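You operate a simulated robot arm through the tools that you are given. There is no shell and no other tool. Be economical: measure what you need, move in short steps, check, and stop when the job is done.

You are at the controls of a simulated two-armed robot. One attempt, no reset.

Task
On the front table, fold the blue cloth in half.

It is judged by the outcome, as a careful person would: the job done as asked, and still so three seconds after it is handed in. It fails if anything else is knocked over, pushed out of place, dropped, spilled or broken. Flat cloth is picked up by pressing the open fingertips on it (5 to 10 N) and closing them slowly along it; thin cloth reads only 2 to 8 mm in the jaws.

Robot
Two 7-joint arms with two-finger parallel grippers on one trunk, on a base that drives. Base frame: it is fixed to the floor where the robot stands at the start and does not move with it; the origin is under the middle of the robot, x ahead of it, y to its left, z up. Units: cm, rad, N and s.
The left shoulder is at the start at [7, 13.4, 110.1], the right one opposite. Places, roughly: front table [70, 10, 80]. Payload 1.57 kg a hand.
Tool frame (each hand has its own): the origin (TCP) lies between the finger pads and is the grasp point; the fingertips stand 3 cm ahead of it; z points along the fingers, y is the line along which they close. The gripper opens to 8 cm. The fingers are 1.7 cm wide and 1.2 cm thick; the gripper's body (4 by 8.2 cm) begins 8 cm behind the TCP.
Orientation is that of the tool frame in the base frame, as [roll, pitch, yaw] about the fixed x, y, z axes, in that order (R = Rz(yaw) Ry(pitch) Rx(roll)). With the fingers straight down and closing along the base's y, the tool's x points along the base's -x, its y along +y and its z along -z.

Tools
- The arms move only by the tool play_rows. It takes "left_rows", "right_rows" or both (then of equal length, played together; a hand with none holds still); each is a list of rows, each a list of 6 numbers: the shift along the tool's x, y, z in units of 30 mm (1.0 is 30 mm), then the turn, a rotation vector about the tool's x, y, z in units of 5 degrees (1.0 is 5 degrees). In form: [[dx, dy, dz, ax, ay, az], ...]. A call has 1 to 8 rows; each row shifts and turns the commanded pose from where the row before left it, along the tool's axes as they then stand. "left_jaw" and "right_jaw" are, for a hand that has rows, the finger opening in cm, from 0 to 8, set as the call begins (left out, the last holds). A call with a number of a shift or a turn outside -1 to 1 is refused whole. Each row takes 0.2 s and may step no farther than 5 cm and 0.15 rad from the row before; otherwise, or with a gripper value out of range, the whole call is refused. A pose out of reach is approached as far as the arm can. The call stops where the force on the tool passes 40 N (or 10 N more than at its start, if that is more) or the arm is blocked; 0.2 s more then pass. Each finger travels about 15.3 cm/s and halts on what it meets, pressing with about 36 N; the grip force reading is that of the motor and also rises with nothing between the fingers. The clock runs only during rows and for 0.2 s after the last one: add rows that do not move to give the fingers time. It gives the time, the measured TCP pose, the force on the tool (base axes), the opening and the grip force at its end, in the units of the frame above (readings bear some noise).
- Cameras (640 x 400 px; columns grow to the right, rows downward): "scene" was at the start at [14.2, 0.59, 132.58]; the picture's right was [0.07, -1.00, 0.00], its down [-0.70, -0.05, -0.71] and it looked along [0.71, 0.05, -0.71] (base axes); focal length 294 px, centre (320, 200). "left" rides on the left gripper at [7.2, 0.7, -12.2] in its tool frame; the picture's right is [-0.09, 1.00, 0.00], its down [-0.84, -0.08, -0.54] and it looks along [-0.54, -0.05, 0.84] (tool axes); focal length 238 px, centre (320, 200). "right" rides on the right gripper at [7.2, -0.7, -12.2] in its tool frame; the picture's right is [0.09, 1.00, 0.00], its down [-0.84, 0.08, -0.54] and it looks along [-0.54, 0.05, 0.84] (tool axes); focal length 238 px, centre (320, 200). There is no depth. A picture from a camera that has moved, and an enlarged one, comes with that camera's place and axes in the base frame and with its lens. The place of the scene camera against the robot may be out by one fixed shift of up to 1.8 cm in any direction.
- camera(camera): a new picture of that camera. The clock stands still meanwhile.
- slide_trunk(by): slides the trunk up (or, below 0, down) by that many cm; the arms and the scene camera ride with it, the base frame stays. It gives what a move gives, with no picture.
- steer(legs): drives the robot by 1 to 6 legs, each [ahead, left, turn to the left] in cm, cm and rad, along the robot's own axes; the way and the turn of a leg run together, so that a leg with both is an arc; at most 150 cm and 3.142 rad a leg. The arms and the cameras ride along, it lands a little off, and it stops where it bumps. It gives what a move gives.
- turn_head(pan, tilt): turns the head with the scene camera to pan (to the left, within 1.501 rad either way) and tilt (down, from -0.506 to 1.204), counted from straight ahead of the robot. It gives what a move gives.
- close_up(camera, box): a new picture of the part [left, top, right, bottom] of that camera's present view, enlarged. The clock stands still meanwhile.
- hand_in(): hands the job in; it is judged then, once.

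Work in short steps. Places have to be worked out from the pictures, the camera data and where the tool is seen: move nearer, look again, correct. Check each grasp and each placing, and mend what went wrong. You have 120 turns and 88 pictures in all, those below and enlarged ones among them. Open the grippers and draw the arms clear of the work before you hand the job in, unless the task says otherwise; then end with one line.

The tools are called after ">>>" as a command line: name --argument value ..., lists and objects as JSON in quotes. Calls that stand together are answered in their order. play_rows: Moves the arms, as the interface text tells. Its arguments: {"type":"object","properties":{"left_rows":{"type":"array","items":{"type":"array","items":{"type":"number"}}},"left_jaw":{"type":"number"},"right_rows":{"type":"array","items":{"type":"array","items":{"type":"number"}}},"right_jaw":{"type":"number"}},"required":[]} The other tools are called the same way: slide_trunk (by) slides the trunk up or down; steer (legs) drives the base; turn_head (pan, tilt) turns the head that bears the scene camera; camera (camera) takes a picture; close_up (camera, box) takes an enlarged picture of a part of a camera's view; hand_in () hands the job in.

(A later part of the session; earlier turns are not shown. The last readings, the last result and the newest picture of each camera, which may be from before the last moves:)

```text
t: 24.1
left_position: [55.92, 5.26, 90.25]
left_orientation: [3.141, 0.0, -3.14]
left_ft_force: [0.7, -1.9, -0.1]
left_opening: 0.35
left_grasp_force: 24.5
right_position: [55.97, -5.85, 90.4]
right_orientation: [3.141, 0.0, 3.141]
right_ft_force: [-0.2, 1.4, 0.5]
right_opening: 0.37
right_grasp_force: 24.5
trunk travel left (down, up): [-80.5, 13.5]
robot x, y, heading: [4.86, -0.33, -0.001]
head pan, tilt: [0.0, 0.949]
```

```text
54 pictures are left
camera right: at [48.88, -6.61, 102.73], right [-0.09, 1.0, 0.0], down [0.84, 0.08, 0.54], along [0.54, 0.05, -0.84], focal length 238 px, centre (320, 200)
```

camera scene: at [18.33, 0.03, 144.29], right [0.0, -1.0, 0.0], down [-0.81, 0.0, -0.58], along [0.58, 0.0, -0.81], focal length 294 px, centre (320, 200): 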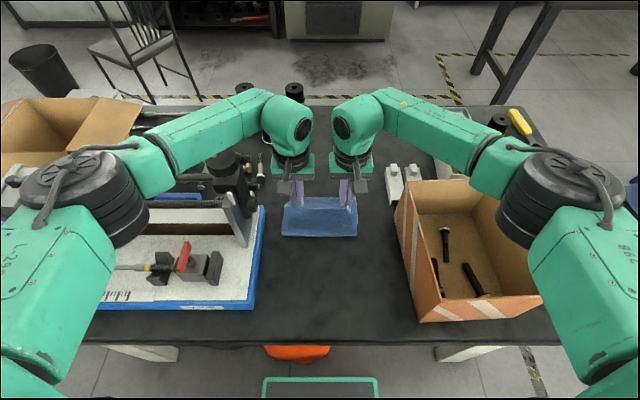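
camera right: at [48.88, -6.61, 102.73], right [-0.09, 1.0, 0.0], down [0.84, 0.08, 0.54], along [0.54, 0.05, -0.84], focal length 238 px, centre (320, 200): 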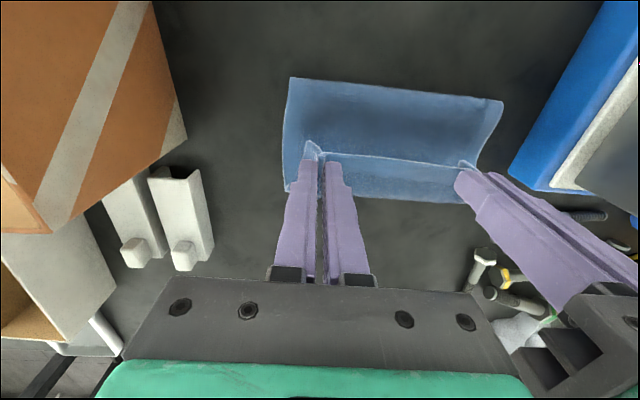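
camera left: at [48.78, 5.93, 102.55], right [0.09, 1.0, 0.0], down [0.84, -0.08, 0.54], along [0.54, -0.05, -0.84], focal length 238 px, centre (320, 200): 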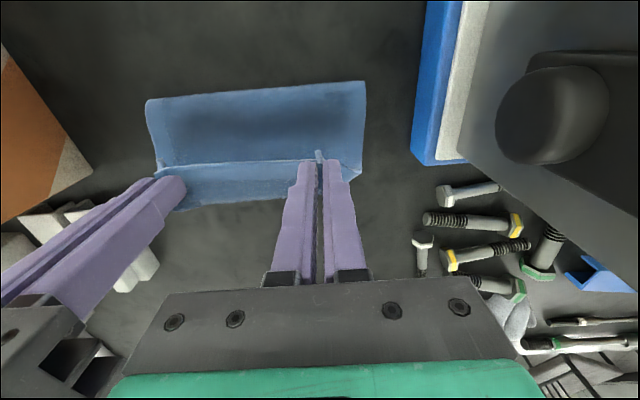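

Now the far edge is at x≈62.9 and the bulge at ≈51.4, so the gripped edge should land at x≈62. I continue the arc in two gentle steps, checking for contact after the first.

>>> play_rows --left_rows '[[-0.42, 0, 0.22, 0, 0, 0], [-0.42, 0, 0.22, 0, 0, 0], [-0.33, 0, 0.33, 0, 0, 0], [-0.33, 0, 0.33, 0, 0, 0], [0, 0, 0, 0, 0, 0]]' --right_rows '[[-0.42, 0, 0.22, 0, 0, 0], [-0.42, 0, 0.22, 0, 0, 0], [-0.33, 0, 0.33, 0, 0, 0], [-0.33, 0, 0.33, 0, 0, 0], [0, 0, 0, 0, 0, 0]]'

>>> camera --camera "left"

>>> camera --camera "scene"

```text
t: 25.3
left_position: [60.49, 5.19, 87.15]
left_orientation: [-3.141, 0.001, -3.139]
left_ft_force: [1.2, -2.5, 0.4]
left_opening: 0.37
left_grasp_force: 24.6
right_position: [60.61, -5.8, 87.16]
right_orientation: [-3.14, 0.0, 3.14]
right_ft_force: [-0.6, 2.9, 1.0]
right_opening: 0.38
right_grasp_force: 25.2
trunk travel left (down, up): [-80.5, 13.5]
robot x, y, heading: [4.92, 0.1, -0.001]
head pan, tilt: [0.0, 0.949]
```

```text
53 pictures are left
camera left: at [53.27, 5.91, 99.28], right [0.09, 1.0, 0.0], down [0.84, -0.08, 0.54], along [0.54, -0.05, -0.84], focal length 238 px, centre (320, 200)
```

left: 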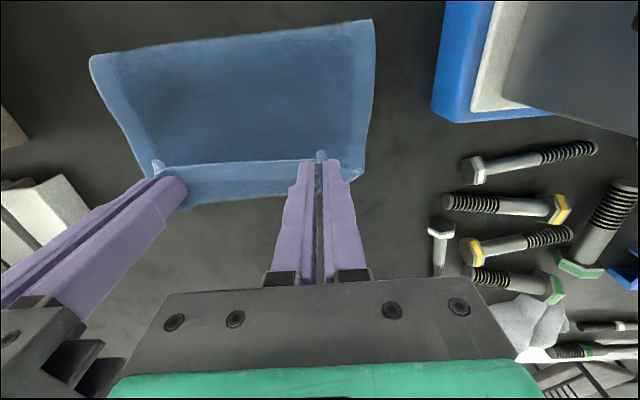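

```text
52 pictures are left
camera scene: at [18.32, 0.01, 144.3], right [0.0, -1.0, 0.0], down [-0.81, 0.0, -0.58], along [0.58, 0.0, -0.81], focal length 294 px, centre (320, 200)
```

scene: 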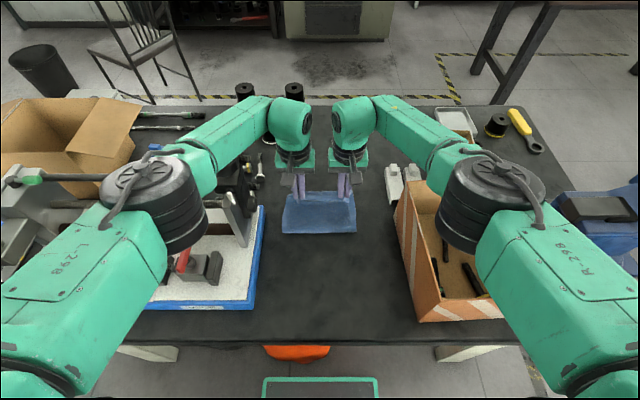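

No contact and poses are true. The lower layer's far edge now measures x≈65 and the bulge ≈52, so the upper edge must go further, to x≈64. I move on forward and down, and recheck.

>>> play_rows --left_rows '[[-0.33, 0, 0.25, 0, 0, 0], [-0.33, 0, 0.25, 0, 0, 0], [-0.33, 0, 0.25, 0, 0, 0], [0, 0, 0.2, 0, 0, 0], [0, 0, 0, 0, 0, 0]]' --right_rows '[[-0.33, 0, 0.25, 0, 0, 0], [-0.33, 0, 0.25, 0, 0, 0], [-0.33, 0, 0.25, 0, 0, 0], [0, 0, 0.2, 0, 0, 0], [0, 0, 0, 0, 0, 0]]'

>>> camera --camera "left"

>>> camera --camera "right"

>>> camera --camera "scene"

```text
t: 26.5
left_position: [60.71, 4.61, 85.89]
left_orientation: [3.14, 0.014, 3.135]
left_ft_force: [-0.3, -0.6, -0.5]
left_opening: 0.33
left_grasp_force: 24.2
left hand out of reach, approached as far as the arm can: row 2, 3, 4
right_position: [60.68, -5.74, 85.65]
right_orientation: [3.134, 0.009, -3.135]
right_ft_force: [0.6, 0.7, 0.1]
right_opening: 0.37
right_grasp_force: 24.4
right hand out of reach, approached as far as the arm can: row 2, 3, 4
trunk travel left (down, up): [-80.5, 13.5]
robot x, y, heading: [4.67, 0.05, 0.001]
head pan, tilt: [0.0, 0.949]
```

```text
51 pictures are left
camera left: at [53.39, 5.4, 97.92], right [0.1, 1.0, 0.0], down [0.83, -0.08, 0.55], along [0.55, -0.05, -0.83], focal length 238 px, centre (320, 200)
```

left: 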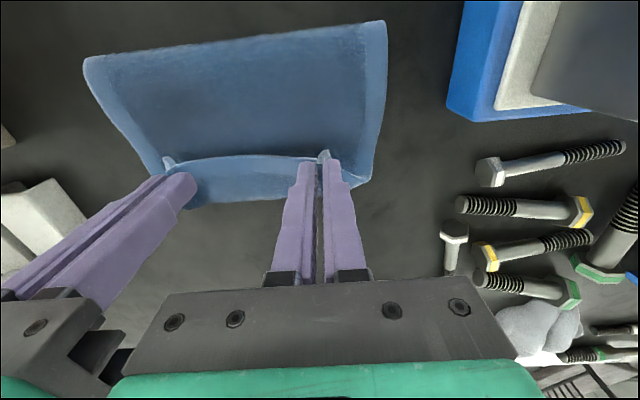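

```text
50 pictures are left
camera right: at [53.45, -6.61, 97.89], right [-0.1, 1.0, 0.01], down [0.83, 0.08, 0.55], along [0.55, 0.06, -0.83], focal length 238 px, centre (320, 200)
```

right: 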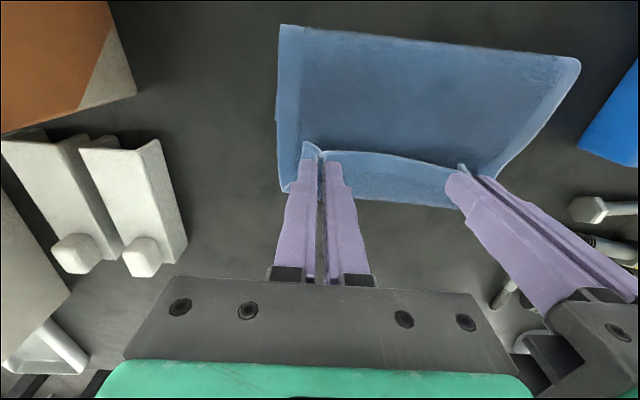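

```text
49 pictures are left
camera scene: at [17.57, -0.39, 144.38], right [0.0, -1.0, 0.0], down [-0.81, 0.0, -0.59], along [0.59, 0.0, -0.81], focal length 294 px, centre (320, 200)
```

scene: 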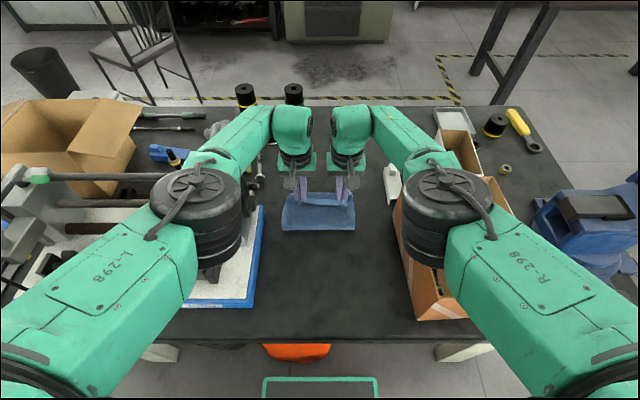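

The reach limit came up and the robot is slightly tipped again. I back off a little so nothing is touched, and look at the elbows.

>>> play_rows --left_rows '[[0.33, 0, 0, 0, 0, 0], [0.33, 0, 0, 0, 0, 0], [0.33, 0, 0, 0, 0, 0], [0, 0, 0, 0, 0, 0]]' --right_rows '[[0.33, 0, 0, 0, 0, 0], [0.33, 0, 0, 0, 0, 0], [0.33, 0, 0, 0, 0, 0], [0, 0, 0, 0, 0, 0]]'

>>> camera --camera "scene"

>>> camera --camera "left"

```text
t: 27.5
left_position: [57.33, 2.97, 85.31]
left_orientation: [3.127, 0.009, 3.132]
left_ft_force: [0.1, 0.0, -0.4]
left_opening: 0.34
left_grasp_force: 24.2
right_position: [57.66, -7.48, 85.15]
right_orientation: [3.119, 0.007, 3.14]
right_ft_force: [0.3, 0.3, 0.4]
right_opening: 0.35
right_grasp_force: 24.7
trunk travel left (down, up): [-80.5, 13.5]
robot x, y, heading: [4.71, 0.05, 0.003]
head pan, tilt: [0.0, 0.949]
```

```text
48 pictures are left
camera scene: at [17.36, -2.8, 144.35], right [0.0, -1.0, -0.02], down [-0.81, 0.01, -0.59], along [0.59, 0.02, -0.81], focal length 294 px, centre (320, 200)
```

scene: 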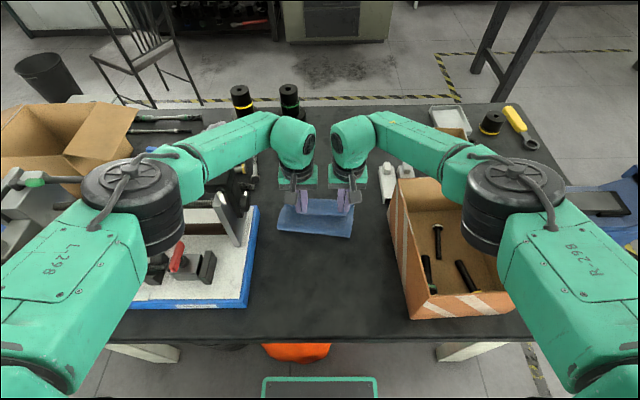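

```text
47 pictures are left
camera left: at [50.06, 3.49, 97.44], right [0.1, 0.99, 0.02], down [0.83, -0.1, 0.55], along [0.55, -0.04, -0.84], focal length 238 px, centre (320, 200)
```

left: 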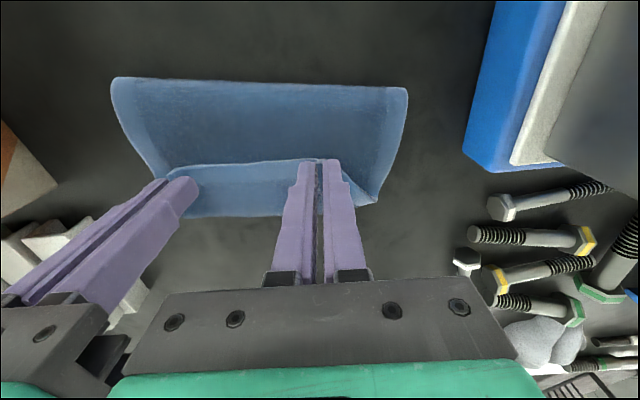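

The robot is now rolled to the right, so the left arm is still resting on something on the vise. Raising the trunk relieved this before, so I raise it 4 cm and check.

>>> slide_trunk --by 4

>>> turn_head --pan 0.5 --tilt 0.85

>>> camera --camera "scene"

```text
t: 28.3
left_position: [57.89, 5.0, 88.66]
left_orientation: [3.137, -0.001, -3.137]
left_ft_force: [-0.1, -2.9, -0.2]
left_opening: 0.34
left_grasp_force: 24.5
right_position: [58.07, -6.21, 88.82]
right_orientation: [3.139, 0.002, -3.141]
right_ft_force: [-0.6, 2.0, -1.0]
right_opening: 0.38
right_grasp_force: 23.9
trunk travel left (down, up): [-84.5, 9.5]
robot x, y, heading: [5.09, -0.1, 0.001]
head pan, tilt: [0.0, 0.949]
```

```text
t: 29.3
left_position: [57.98, 5.2, 88.63]
left_orientation: [-3.138, 0.002, -3.14]
left_ft_force: [-0.2, -1.3, -0.3]
left_opening: 0.34
left_grasp_force: 24.1
right_position: [58.17, -5.71, 88.81]
right_orientation: [3.141, -0.001, -3.141]
right_ft_force: [-0.5, 1.1, -0.5]
right_opening: 0.36
right_grasp_force: 24.7
trunk travel left (down, up): [-84.5, 9.5]
robot x, y, heading: [5.15, 0.11, 0.003]
head pan, tilt: [0.499, 0.85]
```

```text
46 pictures are left
camera scene: at [17.91, 3.83, 149.04], right [0.48, -0.88, 0.0], down [-0.66, -0.36, -0.66], along [0.58, 0.32, -0.75], focal length 294 px, centre (320, 200)
```

scene: 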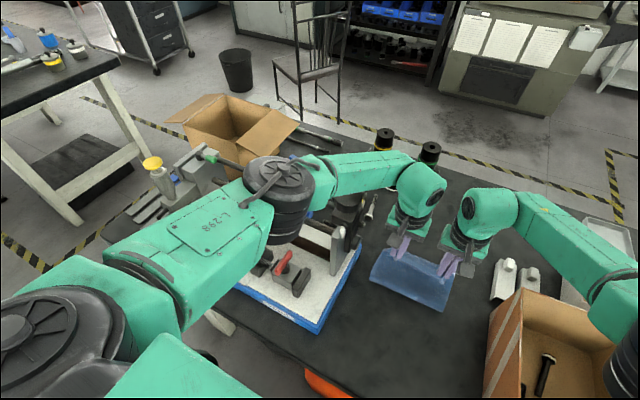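

Level again. To avoid over-extending the arms (which drops the elbow onto the vise), I pull the hands back slightly, drive the base 3.5 cm ahead (about 7 cm clear to the bag under the table), and raise the trunk a bit more.

>>> play_rows --left_rows '[[0.33, 0, 0.2, 0, 0, 0], [0.33, 0, 0.2, 0, 0, 0], [0.33, 0, 0.2, 0, 0, 0]]' --right_rows '[[0.33, 0, 0.2, 0, 0, 0], [0.33, 0, 0.2, 0, 0, 0], [0.33, 0, 0.2, 0, 0, 0]]'

>>> steer --legs '[[3.5, 0, 0]]'

>>> slide_trunk --by 2

>>> turn_head --pan 0 --tilt 1.0

>>> camera --camera "scene"

>>> camera --camera "left"

>>> camera --camera "right"

```text
t: 30.1
left_position: [54.94, 5.17, 86.98]
left_orientation: [3.14, 0.001, 3.141]
left_ft_force: [-0.9, -0.5, 0.0]
left_opening: 0.33
left_grasp_force: 24.3
right_position: [55.17, -5.83, 86.89]
right_orientation: [3.141, 0.0, 3.141]
right_ft_force: [-0.4, 1.6, 0.1]
right_opening: 0.38
right_grasp_force: 24.7
trunk travel left (down, up): [-84.5, 9.5]
robot x, y, heading: [5.1, 0.18, 0.003]
head pan, tilt: [0.499, 0.85]
```

```text
t: 30.9
left_position: [58.08, 5.2, 87.18]
left_orientation: [-3.141, 0.005, -3.141]
left_ft_force: [0.3, -1.1, 0.1]
left_opening: 0.34
left_grasp_force: 24.6
right_position: [58.2, -5.8, 87.23]
right_orientation: [3.141, 0.005, 3.142]
right_ft_force: [-0.6, 0.5, 0.0]
right_opening: 0.35
right_grasp_force: 24.7
trunk travel left (down, up): [-84.5, 9.5]
robot x, y, heading: [8.95, -0.03, 0.0]
head pan, tilt: [0.499, 0.85]
```

```text
t: 31.6
left_position: [58.37, 5.17, 89.02]
left_orientation: [-3.14, -0.001, -3.139]
left_ft_force: [-0.6, -0.1, 0.6]
left_opening: 0.36
left_grasp_force: 24.9
right_position: [58.55, -5.8, 89.02]
right_orientation: [3.14, 0.0, -3.141]
right_ft_force: [-0.3, 0.9, 0.5]
right_opening: 0.37
right_grasp_force: 24.9
trunk travel left (down, up): [-86.5, 7.5]
robot x, y, heading: [8.36, 0.26, -0.001]
head pan, tilt: [0.499, 0.85]
```

```text
t: 32.5
left_position: [58.42, 5.16, 88.89]
left_orientation: [3.141, -0.001, -3.141]
left_ft_force: [0.4, -1.0, 0.1]
left_opening: 0.34
left_grasp_force: 23.8
right_position: [58.62, -5.81, 88.93]
right_orientation: [-3.14, 0.0, -3.141]
right_ft_force: [0.2, 0.6, -0.1]
right_opening: 0.36
right_grasp_force: 24.7
trunk travel left (down, up): [-86.5, 7.5]
robot x, y, heading: [8.15, -0.02, 0.002]
head pan, tilt: [0.0, 1.0]
```

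```text
45 pictures are left
camera scene: at [21.51, 0.03, 149.93], right [0.0, -1.0, 0.0], down [-0.84, 0.0, -0.54], along [0.54, 0.0, -0.84], focal length 294 px, centre (320, 200)
```

scene: 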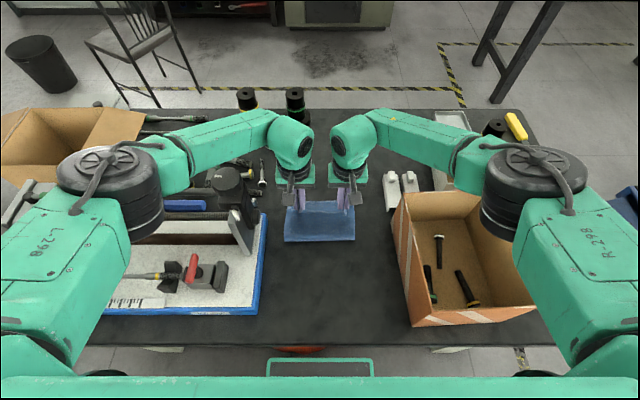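

```text
44 pictures are left
camera left: at [51.33, 5.88, 101.07], right [0.09, 1.0, 0.0], down [0.84, -0.08, 0.54], along [0.54, -0.05, -0.84], focal length 238 px, centre (320, 200)
```

left: 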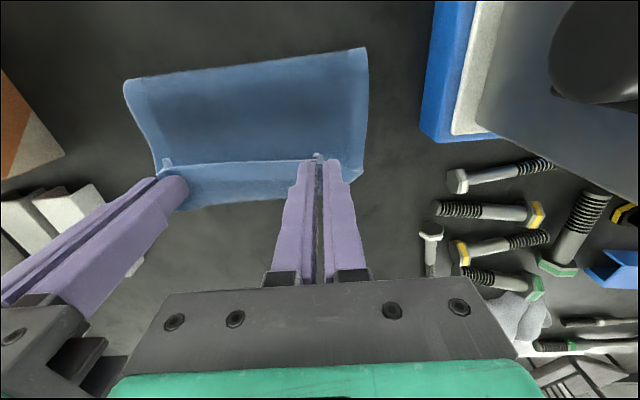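

```text
43 pictures are left
camera right: at [51.47, -6.51, 101.22], right [-0.09, 1.0, 0.0], down [0.84, 0.08, 0.54], along [0.54, 0.05, -0.84], focal length 238 px, centre (320, 200)
```

right: 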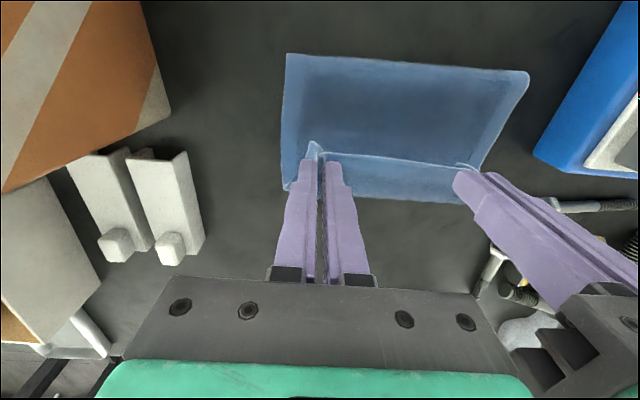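

All level, no contact. Lower layer far edge x≈64.5, bulge ≈52. To save reach I tilt the fingers forward 20° while moving forward, then check.

>>> play_rows --left_rows '[[0, 0, 0, 0, -1, 0], [0, 0, 0, 0, -1, 0], [0, 0, 0, 0, -1, 0], [0, 0, 0, 0, -1, 0], [0, 0, 0, 0, 0, 0]]' --right_rows '[[0, 0, 0, 0, -1, 0], [0, 0, 0, 0, -1, 0], [0, 0, 0, 0, -1, 0], [0, 0, 0, 0, -1, 0], [0, 0, 0, 0, 0, 0]]'

>>> camera --camera "scene"

```text
t: 33.7
left_position: [58.63, 5.17, 88.99]
left_orientation: [-3.141, 0.352, -3.141]
left_ft_force: [-0.3, -1.0, 0.7]
left_opening: 0.33
left_grasp_force: 25.1
right_position: [58.7, -5.89, 89.02]
right_orientation: [3.14, 0.348, 3.141]
right_ft_force: [-0.7, 1.7, -0.5]
right_opening: 0.4
right_grasp_force: 24.2
trunk travel left (down, up): [-86.5, 7.5]
robot x, y, heading: [8.14, 0.17, -0.002]
head pan, tilt: [0.0, 1.0]
```

```text
42 pictures are left
camera scene: at [21.53, 0.01, 149.93], right [0.0, -1.0, 0.0], down [-0.84, 0.0, -0.54], along [0.54, 0.0, -0.84], focal length 294 px, centre (320, 200)
```

scene: 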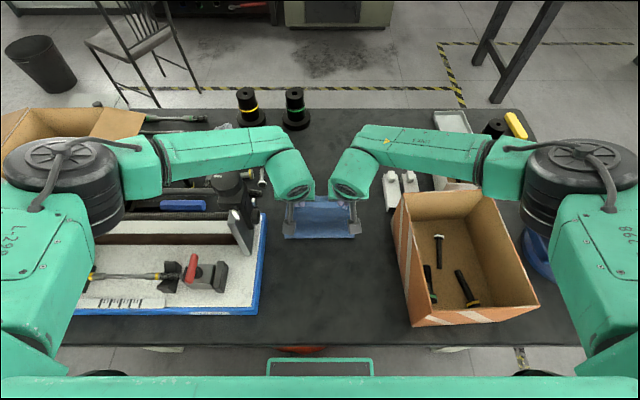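

Level and clear. I move the held edge forward and down along the remaining arc.

>>> play_rows --left_rows '[[-0.213, 0, 0.29, 0, 0, 0], [-0.213, 0, 0.29, 0, 0, 0], [-0.112, 0, 0.325, 0, 0, 0], [-0.112, 0, 0.325, 0, 0, 0], [-0.066, 0, 0.307, 0, 0, 0], [-0.066, 0, 0.307, 0, 0, 0], [0, 0, 0, 0, 0, 0]]' --right_rows '[[-0.213, 0, 0.29, 0, 0, 0], [-0.213, 0, 0.29, 0, 0, 0], [-0.112, 0, 0.325, 0, 0, 0], [-0.112, 0, 0.325, 0, 0, 0], [-0.066, 0, 0.307, 0, 0, 0], [-0.066, 0, 0.307, 0, 0, 0], [0, 0, 0, 0, 0, 0]]'

>>> camera --camera "scene"

>>> camera --camera "left"

>>> camera --camera "right"

```text
t: 35.3
left_position: [62.61, 4.75, 85.39]
left_orientation: [3.138, 0.363, -3.142]
left_ft_force: [0.6, -0.2, -0.3]
left_opening: 0.34
left_grasp_force: 24.3
right_position: [62.34, -6.08, 84.86]
right_orientation: [3.138, 0.354, 3.14]
right_ft_force: [0.0, 0.5, -0.1]
right_opening: 0.36
right_grasp_force: 24.6
trunk travel left (down, up): [-86.5, 7.5]
robot x, y, heading: [8.61, 0.01, -0.001]
head pan, tilt: [0.0, 1.0]
```

```text
41 pictures are left
camera scene: at [20.69, -0.51, 150.08], right [0.0, -1.0, 0.0], down [-0.84, 0.0, -0.55], along [0.55, 0.0, -0.84], focal length 294 px, centre (320, 200)
```

scene: 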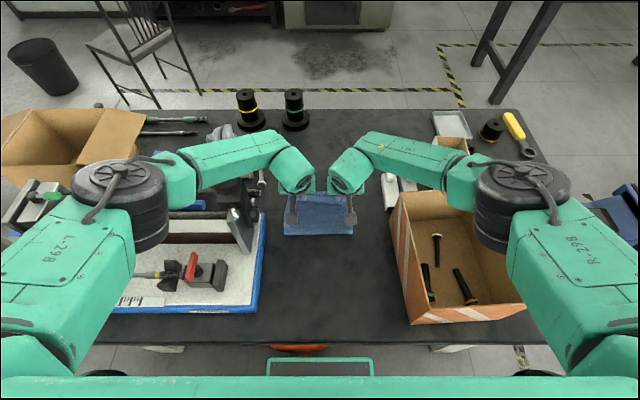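

```text
40 pictures are left
camera left: at [51.5, 5.5, 94.16], right [0.09, 1.0, 0.03], down [0.59, -0.08, 0.8], along [0.8, -0.05, -0.59], focal length 238 px, centre (320, 200)
```

left: 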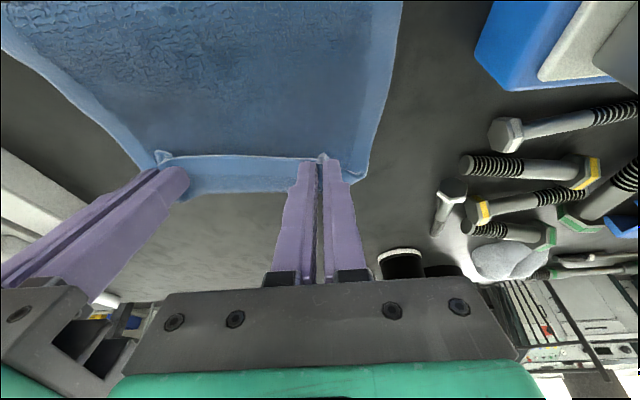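

```text
39 pictures are left
camera right: at [51.34, -6.79, 93.9], right [-0.09, 1.0, -0.03], down [0.6, 0.07, 0.8], along [0.8, 0.05, -0.6], focal length 238 px, centre (320, 200)
```

right: 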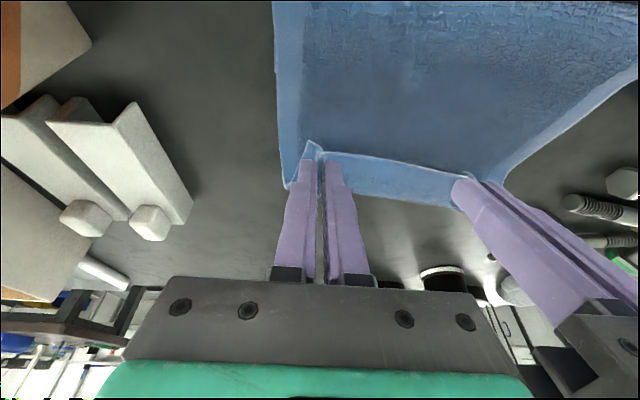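

A very slight tilt again, but the edge is nearly in place. I zoom in with the scene camera to see the layers between the grippers.

>>> close_up --camera "scene" --box '[220, 140, 420, 265]'

```text
3.20 times, centred on (320, 202) of scene
camera zoom: at [20.69, -0.51, 150.08], right [0.0, -1.0, 0.0], down [-0.84, 0.0, -0.55], along [0.55, 0.0, -0.84], focal length 941 px, centre (320, 192)
```

zoom: 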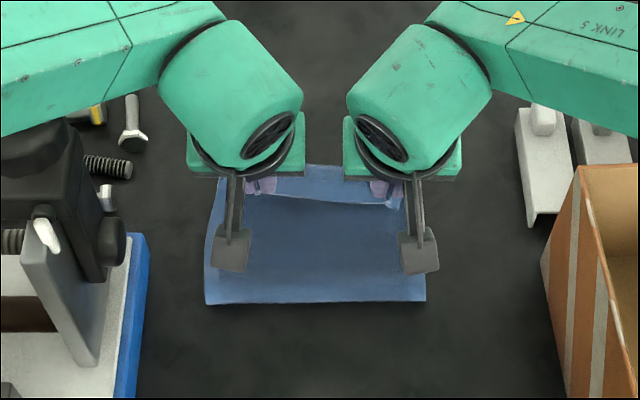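

The close-up shows the lower layer ran forward: crease x≈54, far edge ≈67.5, upper edge ≈63.5. Because the arc was too taut, the cloth slid and the split is uneven. I'll unfold it back while still gripped, drag the whole cloth nearer the robot (clear of the vise), and refold with more slack.

>>> play_rows --left_rows '[[0.4, 0, -0.5, 0, 1, 0], [0.4, 0, -0.5, 0, 1, 0], [0.4, 0, -0.5, 0, 1, 0], [0.4, 0, -0.5, 0, 1, 0], [0.7, 0, 0, 0, 0, 0], [0.7, 0, 0, 0, 0, 0], [0.7, 0, 0.1, 0, 0, 0], [0, 0, 0, 0, 0, 0]]' --right_rows '[[0.4, 0, -0.5, 0, 1, 0], [0.4, 0, -0.5, 0, 1, 0], [0.4, 0, -0.5, 0, 1, 0], [0.4, 0, -0.5, 0, 1, 0], [0.7, 0, 0, 0, 0, 0], [0.7, 0, 0, 0, 0, 0], [0.7, 0, 0.1, 0, 0, 0], [0, 0, 0, 0, 0, 0]]'

>>> camera --camera "scene"

```text
t: 37.1
left_position: [50.33, 5.18, 88.95]
left_orientation: [-3.14, 0.0, -3.14]
left_ft_force: [-0.1, -1.4, -0.5]
left_opening: 0.33
left_grasp_force: 24.8
right_position: [50.69, -5.77, 88.99]
right_orientation: [3.141, -0.001, -3.142]
right_ft_force: [-0.2, 1.6, 0.0]
right_opening: 0.37
right_grasp_force: 24.7
trunk travel left (down, up): [-86.5, 7.5]
robot x, y, heading: [8.39, 0.13, -0.001]
head pan, tilt: [0.0, 1.0]
```

```text
37 pictures are left
camera scene: at [21.55, 0.04, 149.92], right [0.0, -1.0, 0.0], down [-0.84, 0.0, -0.54], along [0.54, 0.0, -0.84], focal length 294 px, centre (320, 200)
```

scene: 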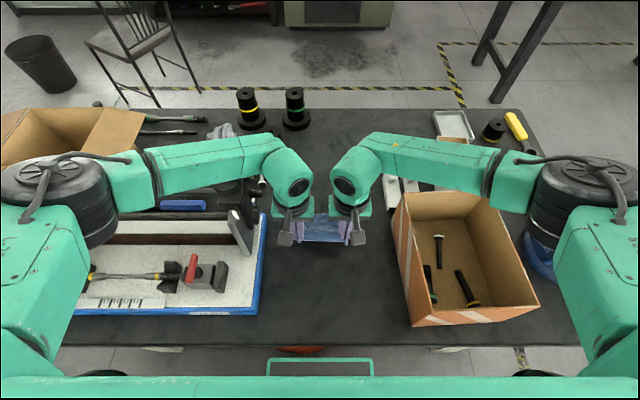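

Level and free. I continue back and down, then drag the whole sheet toward the robot to grip x≈35.

>>> play_rows --left_rows '[[0.8, 0, 0.5, 0, 0, 0], [0.8, 0, 0.5, 0, 0, 0], [0.7, 0, 0.2, 0, 0, 0], [0.7, 0, 0.2, 0, 0, 0], [0.7, 0, 0.1, 0, 0, 0], [0.7, 0, 0, 0, 0, 0], [0.7, 0, 0, 0, 0, 0], [0, 0, 0, 0, 0, 0]]' --right_rows '[[0.8, 0, 0.5, 0, 0, 0], [0.8, 0, 0.5, 0, 0, 0], [0.7, 0, 0.2, 0, 0, 0], [0.7, 0, 0.2, 0, 0, 0], [0.7, 0, 0.1, 0, 0, 0], [0.7, 0, 0, 0, 0, 0], [0.7, 0, 0, 0, 0, 0], [0, 0, 0, 0, 0, 0]]'

>>> camera --camera "scene"

>>> camera --camera "left"

>>> camera --camera "right"

```text
t: 38.9
left_position: [35.04, 5.08, 84.56]
left_orientation: [3.141, 0.001, -3.141]
left_ft_force: [-0.1, -2.3, 0.1]
left_opening: 0.31
left_grasp_force: 24.4
right_position: [35.17, -5.8, 84.57]
right_orientation: [-3.141, 0.0, -3.141]
right_ft_force: [0.3, 1.3, -0.8]
right_opening: 0.34
right_grasp_force: 24.7
trunk travel left (down, up): [-86.5, 7.5]
robot x, y, heading: [8.43, 0.46, -0.001]
head pan, tilt: [0.0, 1.0]
```

```text
36 pictures are left
camera scene: at [21.55, 0.01, 149.92], right [0.0, -1.0, 0.0], down [-0.84, 0.0, -0.54], along [0.54, 0.0, -0.84], focal length 294 px, centre (320, 200)
```

scene: 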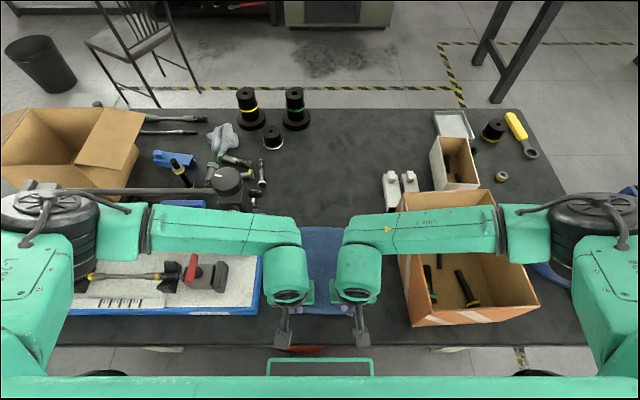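

```text
35 pictures are left
camera left: at [27.88, 5.85, 96.63], right [0.09, 1.0, 0.0], down [0.84, -0.08, 0.54], along [0.54, -0.05, -0.84], focal length 238 px, centre (320, 200)
```

left: 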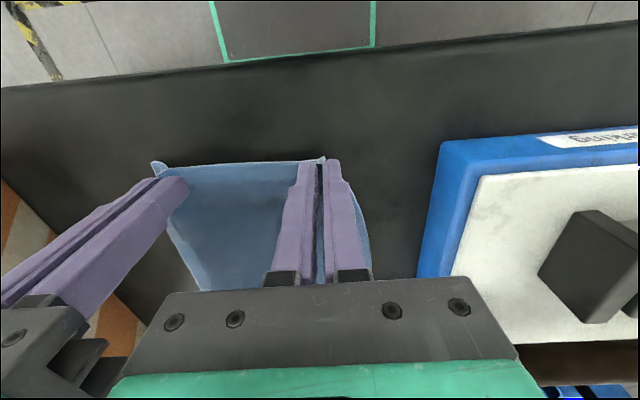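

```text
34 pictures are left
camera right: at [28.05, -6.53, 96.79], right [-0.09, 1.0, 0.0], down [0.84, 0.08, 0.54], along [0.54, 0.05, -0.84], focal length 238 px, centre (320, 200)
```

right: 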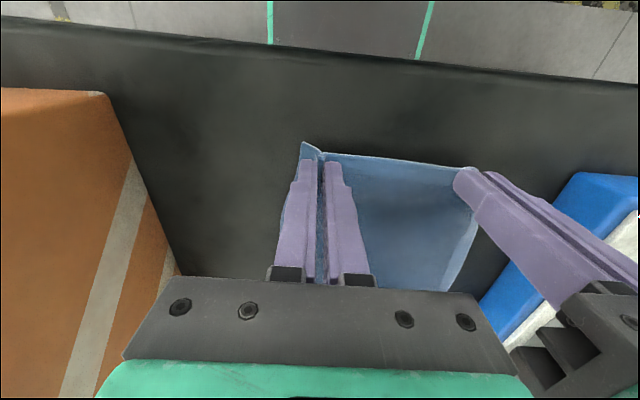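

The sheet is flat again: edge x≈34.4, far edge ≈56.4, crease target ≈45.4, and objects are all in place. Now I refold with a smaller, slack arc.

>>> play_rows --left_rows '[[-0.733, 0, -0.633, 0, 0, 0], [-0.733, 0, -0.633, 0, 0, 0], [-0.8, 0, -0.533, 0, 0, 0], [-0.8, 0, -0.367, 0, 0, 0], [-0.8, 0, -0.067, 0, 0, 0], [-0.733, 0, 0.233, 0, 0, 0], [-0.6, 0, 0.433, 0, 0, 0], [0, 0, 0, 0, 0, 0]]' --right_rows '[[-0.733, 0, -0.633, 0, 0, 0], [-0.733, 0, -0.633, 0, 0, 0], [-0.8, 0, -0.533, 0, 0, 0], [-0.8, 0, -0.367, 0, 0, 0], [-0.8, 0, -0.067, 0, 0, 0], [-0.733, 0, 0.233, 0, 0, 0], [-0.6, 0, 0.433, 0, 0, 0], [0, 0, 0, 0, 0, 0]]'

>>> close_up --camera "scene" --box '[220, 160, 420, 285]'

>>> camera --camera "left"

```text
t: 40.7
left_position: [50.63, 5.19, 89.15]
left_orientation: [-3.139, 0.001, -3.14]
left_ft_force: [0.0, -1.4, -0.6]
left_opening: 0.33
left_grasp_force: 24.4
right_position: [50.71, -5.93, 89.33]
right_orientation: [3.14, 0.0, -3.14]
right_ft_force: [0.5, 1.8, -0.2]
right_opening: 0.36
right_grasp_force: 24.4
trunk travel left (down, up): [-86.5, 7.5]
robot x, y, heading: [8.59, -0.15, 0.006]
head pan, tilt: [0.0, 1.0]
```

```text
3.20 times, centred on (320, 222) of scene
camera zoom: at [21.44, 0.01, 149.93], right [0.0, -1.0, 0.0], down [-0.84, 0.0, -0.54], along [0.54, 0.0, -0.84], focal length 941 px, centre (320, 128)
```

zoom: 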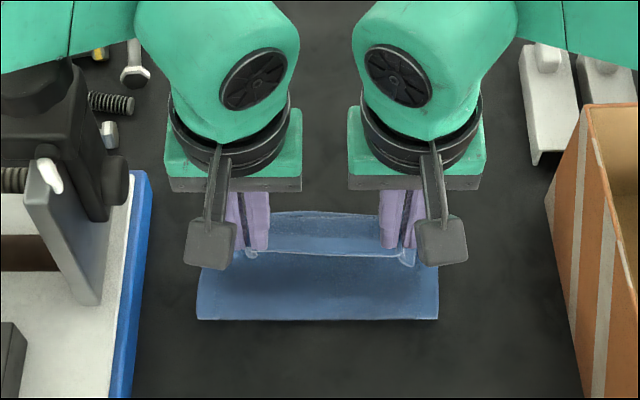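

```text
32 pictures are left
camera left: at [43.5, 5.88, 101.37], right [0.09, 1.0, 0.0], down [0.84, -0.08, 0.54], along [0.54, -0.05, -0.84], focal length 238 px, centre (320, 200)
```

left: 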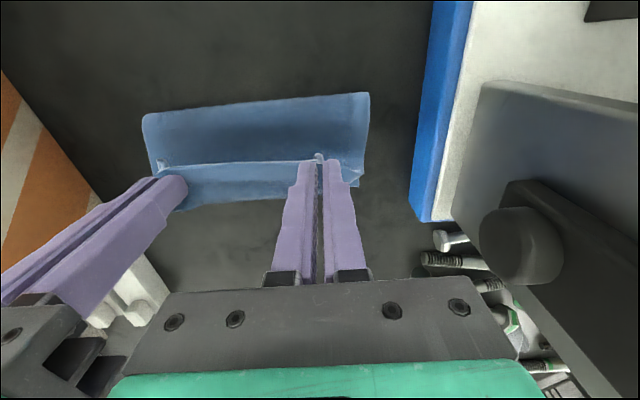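

The far edge stayed at ≈56.4 with plenty of slack in the upper layer. I lay the held edge down toward x≈55.7.

>>> play_rows --left_rows '[[-0.33, 0, 0.3, 0, 0, 0], [-0.33, 0, 0.3, 0, 0, 0], [-0.25, 0, 0.28, 0, 0, 0], [-0.25, 0, 0.28, 0, 0, 0], [-0.37, 0, 0.43, 0, 0, 0], [-0.12, 0, 0.2, 0, 0, 0], [0, 0, 0, 0, 0, 0]]' --right_rows '[[-0.33, 0, 0.3, 0, 0, 0], [-0.33, 0, 0.3, 0, 0, 0], [-0.25, 0, 0.28, 0, 0, 0], [-0.25, 0, 0.28, 0, 0, 0], [-0.37, 0, 0.43, 0, 0, 0], [-0.12, 0, 0.2, 0, 0, 0], [0, 0, 0, 0, 0, 0]]'

>>> close_up --camera "scene" --box '[220, 160, 420, 285]'

>>> camera --camera "left"

>>> camera --camera "right"

```text
t: 42.3
left_position: [55.58, 4.43, 86.43]
left_orientation: [-3.137, 0.05, -3.136]
left_ft_force: [-0.4, 0.4, -0.2]
left_opening: 0.31
left_grasp_force: 24.1
right_position: [54.44, -6.37, 84.96]
right_orientation: [3.133, 0.02, -3.141]
right_ft_force: [0.3, -0.2, -0.4]
right_opening: 0.35
right_grasp_force: 24.9
trunk travel left (down, up): [-86.5, 7.5]
robot x, y, heading: [8.62, 0.1, 0.003]
head pan, tilt: [0.0, 1.0]
```

```text
3.20 times, centred on (320, 222) of scene
camera zoom: at [18.86, -0.97, 150.24], right [0.0, -1.0, -0.01], down [-0.83, 0.0, -0.56], along [0.56, 0.01, -0.83], focal length 941 px, centre (320, 128)
```

zoom: 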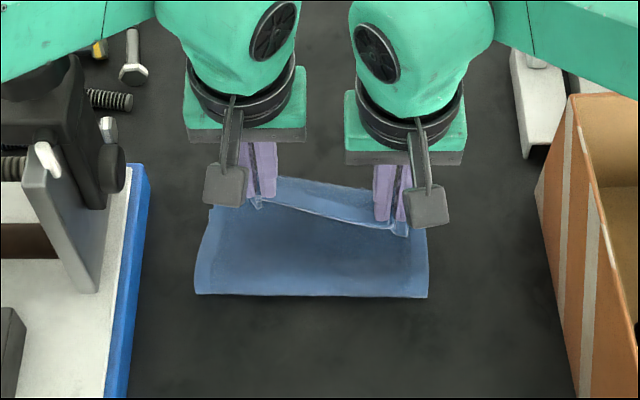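

```text
30 pictures are left
camera left: at [47.87, 5.08, 98.14], right [0.09, 1.0, 0.0], down [0.81, -0.07, 0.58], along [0.58, -0.05, -0.81], focal length 238 px, centre (320, 200)
```

left: 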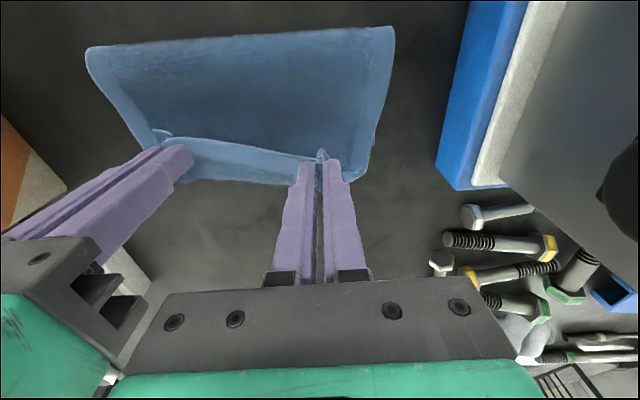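

```text
29 pictures are left
camera right: at [46.9, -7.13, 96.99], right [-0.09, 1.0, 0.01], down [0.83, 0.07, 0.56], along [0.56, 0.06, -0.83], focal length 238 px, centre (320, 200)
```

right: 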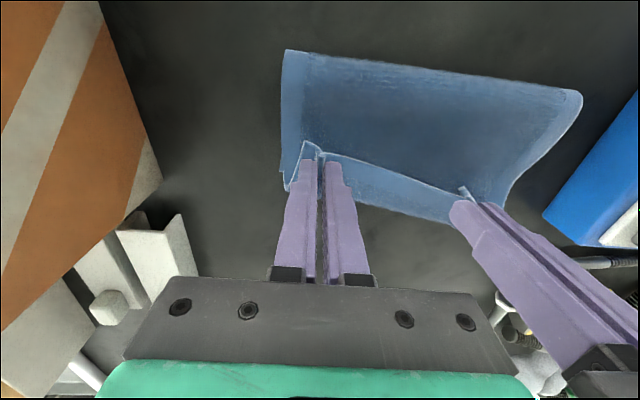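

The left arm is being pushed again. I look at the whole left arm now, while it is in contact, to find where.

>>> turn_head --pan 0.45 --tilt 0.95

>>> camera --camera "scene"

>>> close_up --camera "scene" --box '[200, 80, 456, 240]'

```text
t: 43.2
left_position: [55.64, 4.28, 86.37]
left_orientation: [-3.138, 0.053, -3.136]
left_ft_force: [0.0, 0.1, 0.9]
left_opening: 0.35
left_grasp_force: 23.7
right_position: [54.32, -6.37, 84.78]
right_orientation: [3.132, 0.02, -3.14]
right_ft_force: [-0.3, 0.0, -0.1]
right_opening: 0.39
right_grasp_force: 24.0
trunk travel left (down, up): [-86.5, 7.5]
robot x, y, heading: [8.58, -0.02, 0.001]
head pan, tilt: [0.45, 0.949]
```

```text
28 pictures are left
camera scene: at [18.39, 2.11, 150.55], right [0.43, -0.9, 0.0], down [-0.72, -0.35, -0.6], along [0.54, 0.26, -0.8], focal length 294 px, centre (320, 200)
```

scene: 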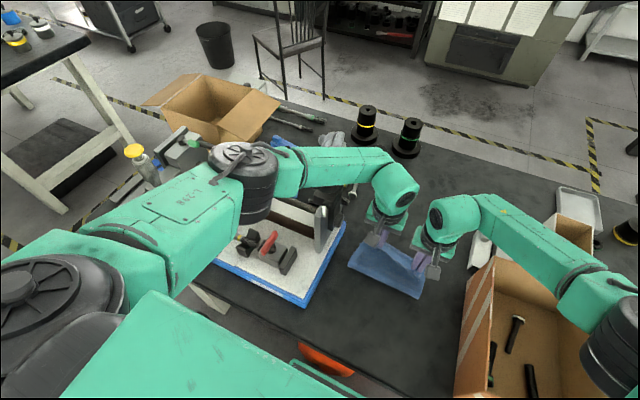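

```text
2.50 times, centred on (328, 160) of scene
camera zoom: at [18.39, 2.11, 150.55], right [0.43, -0.9, 0.0], down [-0.72, -0.35, -0.6], along [0.54, 0.26, -0.8], focal length 735 px, centre (300, 300)
```

zoom: 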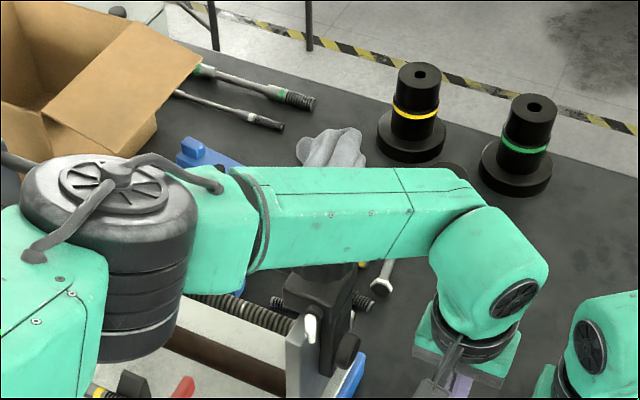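

The left forearm rests on the vise's tall block when the hand goes beyond x≈53. I'll retreat, unfold, and bring the cloth about 4–5 cm nearer by backing the base, so the fold ends short of that zone.

>>> play_rows --left_rows '[[0.2, 0, -0.5, 0, 0, 0], [0.5, 0, -0.6, 0, 0, 0], [0.5, 0, -0.5, 0, 0, 0], [0.6, 0, -0.2, 0, 0, 0], [0.8, 0, 0, 0, 0, 0], [0.8, 0, 0, 0, 0, 0], [0.8, 0, 0.2, 0, 0, 0], [0.8, 0, 0.4, 0, 0, 0]]' --right_rows '[[0.2, 0, -0.5, 0, 0, 0], [0.5, 0, -0.6, 0, 0, 0], [0.5, 0, -0.5, 0, 0, 0], [0.6, 0, -0.2, 0, 0, 0], [0.8, 0, 0, 0, 0, 0], [0.8, 0, 0, 0, 0, 0], [0.8, 0, 0.2, 0, 0, 0], [0.8, 0, 0.4, 0, 0, 0]]'

>>> turn_head --pan 0 --tilt 1.0

>>> camera --camera "scene"

```text
t: 45.0
left_position: [40.55, 5.29, 87.31]
left_orientation: [3.141, 0.0, -3.139]
left_ft_force: [0.3, -0.7, -1.2]
left_opening: 0.37
left_grasp_force: 24.2
right_position: [40.83, -5.83, 87.47]
right_orientation: [3.141, 0.002, -3.14]
right_ft_force: [-0.2, -0.2, 1.0]
right_opening: 0.34
right_grasp_force: 24.4
trunk travel left (down, up): [-86.5, 7.5]
robot x, y, heading: [8.4, -0.3, -0.003]
head pan, tilt: [0.45, 0.949]
```

```text
t: 45.9
left_position: [40.6, 5.08, 87.47]
left_orientation: [3.141, -0.002, -3.141]
left_ft_force: [-0.6, -0.5, -1.2]
left_opening: 0.34
left_grasp_force: 24.7
right_position: [40.77, -5.64, 87.51]
right_orientation: [-3.139, 0.0, 3.141]
right_ft_force: [-0.1, 0.6, -0.4]
right_opening: 0.34
right_grasp_force: 24.8
trunk travel left (down, up): [-86.5, 7.5]
robot x, y, heading: [8.42, 0.13, -0.001]
head pan, tilt: [0.0, 1.0]
```

```text
26 pictures are left
camera scene: at [21.5, 0.02, 149.93], right [0.0, -1.0, 0.0], down [-0.84, 0.0, -0.54], along [0.54, 0.0, -0.84], focal length 294 px, centre (320, 200)
```

scene: 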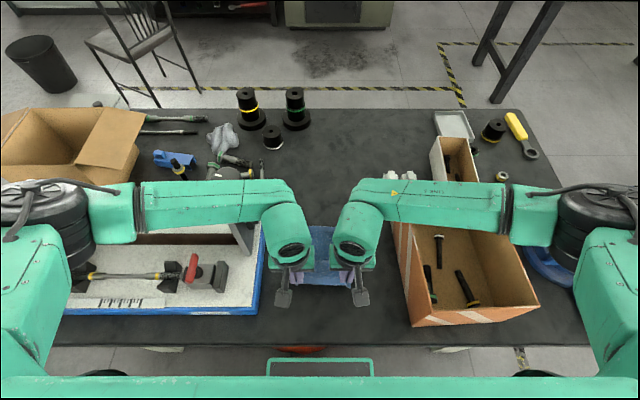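

Level again and nothing displaced. I lower the edge to the table, then drive back 6 cm so the whole cloth comes along.

>>> play_rows --left_rows '[[0.6, 0, 0.5, 0, 0, 0], [0.6, 0, 0.5, 0, 0, 0], [0, 0, 0, 0, 0, 0]]' --right_rows '[[0.6, 0, 0.5, 0, 0, 0], [0.6, 0, 0.5, 0, 0, 0], [0, 0, 0, 0, 0, 0]]'

>>> steer --legs '[[-6, 0, 0]]'

>>> camera --camera "scene"

>>> camera --camera "left"

```text
t: 46.7
left_position: [37.03, 5.25, 84.37]
left_orientation: [-3.138, 0.0, -3.139]
left_ft_force: [0.3, -1.3, -0.4]
left_opening: 0.33
left_grasp_force: 24.5
right_position: [37.16, -5.72, 84.59]
right_orientation: [-3.139, -0.001, -3.141]
right_ft_force: [0.1, 0.9, -0.5]
right_opening: 0.36
right_grasp_force: 24.2
trunk travel left (down, up): [-86.5, 7.5]
robot x, y, heading: [8.34, 0.04, 0.003]
head pan, tilt: [0.0, 1.0]
```

```text
t: 47.7
left_position: [31.26, 5.3, 84.31]
left_orientation: [-3.141, -0.002, 3.141]
left_ft_force: [0.4, -1.1, -0.2]
left_opening: 0.34
left_grasp_force: 24.7
right_position: [31.56, -5.86, 84.43]
right_orientation: [-3.141, -0.004, -3.14]
right_ft_force: [0.0, 1.1, -1.4]
right_opening: 0.33
right_grasp_force: 24.3
trunk travel left (down, up): [-86.5, 7.5]
robot x, y, heading: [2.5, 0.2, -0.0]
head pan, tilt: [0.0, 1.0]
```

```text
25 pictures are left
camera scene: at [16.16, 0.01, 149.87], right [0.0, -1.0, 0.0], down [-0.84, 0.0, -0.54], along [0.54, 0.0, -0.84], focal length 294 px, centre (320, 200)
```

scene: 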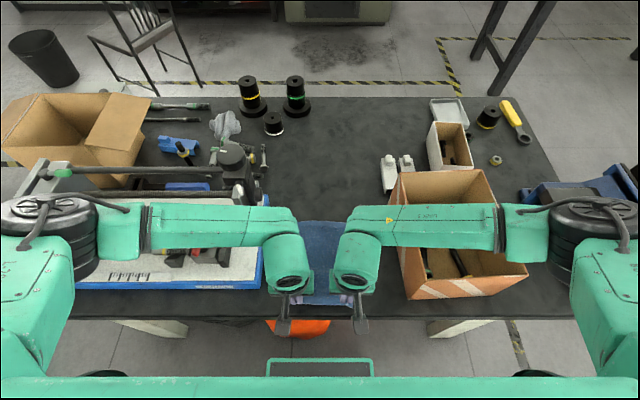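

```text
24 pictures are left
camera left: at [24.23, 5.91, 96.47], right [0.09, 1.0, 0.0], down [0.84, -0.08, 0.54], along [0.54, -0.05, -0.84], focal length 238 px, centre (320, 200)
```

left: 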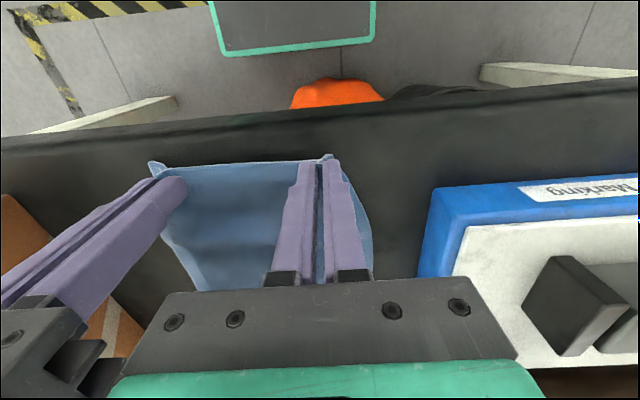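

Flat again: near edge ≈30.7, far edge ≈52.6, crease target ≈41.7. I repeat the slack arc.

>>> play_rows --left_rows '[[-0.733, 0, -0.633, 0, 0, 0], [-0.733, 0, -0.633, 0, 0, 0], [-0.8, 0, -0.533, 0, 0, 0], [-0.8, 0, -0.367, 0, 0, 0], [-0.8, 0, -0.067, 0, 0, 0], [-0.733, 0, 0.233, 0, 0, 0], [-0.6, 0, 0.433, 0, 0, 0], [0, 0, 0, 0, 0, 0]]' --right_rows '[[-0.733, 0, -0.633, 0, 0, 0], [-0.733, 0, -0.633, 0, 0, 0], [-0.8, 0, -0.533, 0, 0, 0], [-0.8, 0, -0.367, 0, 0, 0], [-0.8, 0, -0.067, 0, 0, 0], [-0.733, 0, 0.233, 0, 0, 0], [-0.6, 0, 0.433, 0, 0, 0], [0, 0, 0, 0, 0, 0]]'

>>> play_rows --left_rows '[[-0.33, 0, 0.3, 0, 0, 0], [-0.33, 0, 0.3, 0, 0, 0], [-0.25, 0, 0.28, 0, 0, 0], [-0.25, 0, 0.28, 0, 0, 0], [0, 0, 0, 0, 0, 0]]' --right_rows '[[-0.33, 0, 0.3, 0, 0, 0], [-0.33, 0, 0.3, 0, 0, 0], [-0.25, 0, 0.28, 0, 0, 0], [-0.25, 0, 0.28, 0, 0, 0], [0, 0, 0, 0, 0, 0]]'

>>> close_up --camera "scene" --box '[220, 160, 420, 285]'

```text
t: 49.5
left_position: [46.55, 5.27, 89.11]
left_orientation: [-3.139, 0.0, -3.141]
left_ft_force: [-0.8, -1.3, 0.4]
left_opening: 0.33
left_grasp_force: 24.7
right_position: [46.83, -5.81, 89.28]
right_orientation: [3.139, 0.0, 3.141]
right_ft_force: [-0.7, 0.6, 1.0]
right_opening: 0.37
right_grasp_force: 24.4
trunk travel left (down, up): [-86.5, 7.5]
robot x, y, heading: [2.43, 0.17, 0.001]
head pan, tilt: [0.0, 1.0]
```

```text
t: 50.7
left_position: [49.85, 4.83, 86.53]
left_orientation: [-3.14, 0.019, 3.14]
left_ft_force: [0.1, -0.4, 0.0]
left_opening: 0.33
left_grasp_force: 24.4
right_position: [49.66, -6.09, 86.28]
right_orientation: [3.139, 0.01, 3.14]
right_ft_force: [0.2, 0.8, 1.0]
right_opening: 0.38
right_grasp_force: 24.7
trunk travel left (down, up): [-86.5, 7.5]
robot x, y, heading: [2.47, -0.03, -0.0]
head pan, tilt: [0.0, 1.0]
```

```text
3.20 times, centred on (320, 222) of scene
camera zoom: at [14.32, -0.43, 150.1], right [0.0, -1.0, 0.0], down [-0.84, 0.0, -0.55], along [0.55, 0.0, -0.84], focal length 941 px, centre (320, 128)
```

zoom: 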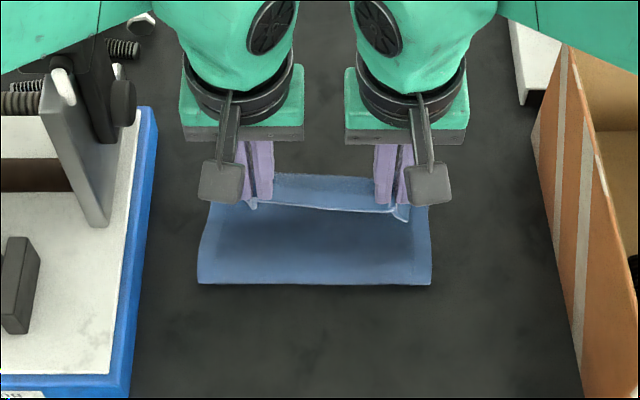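

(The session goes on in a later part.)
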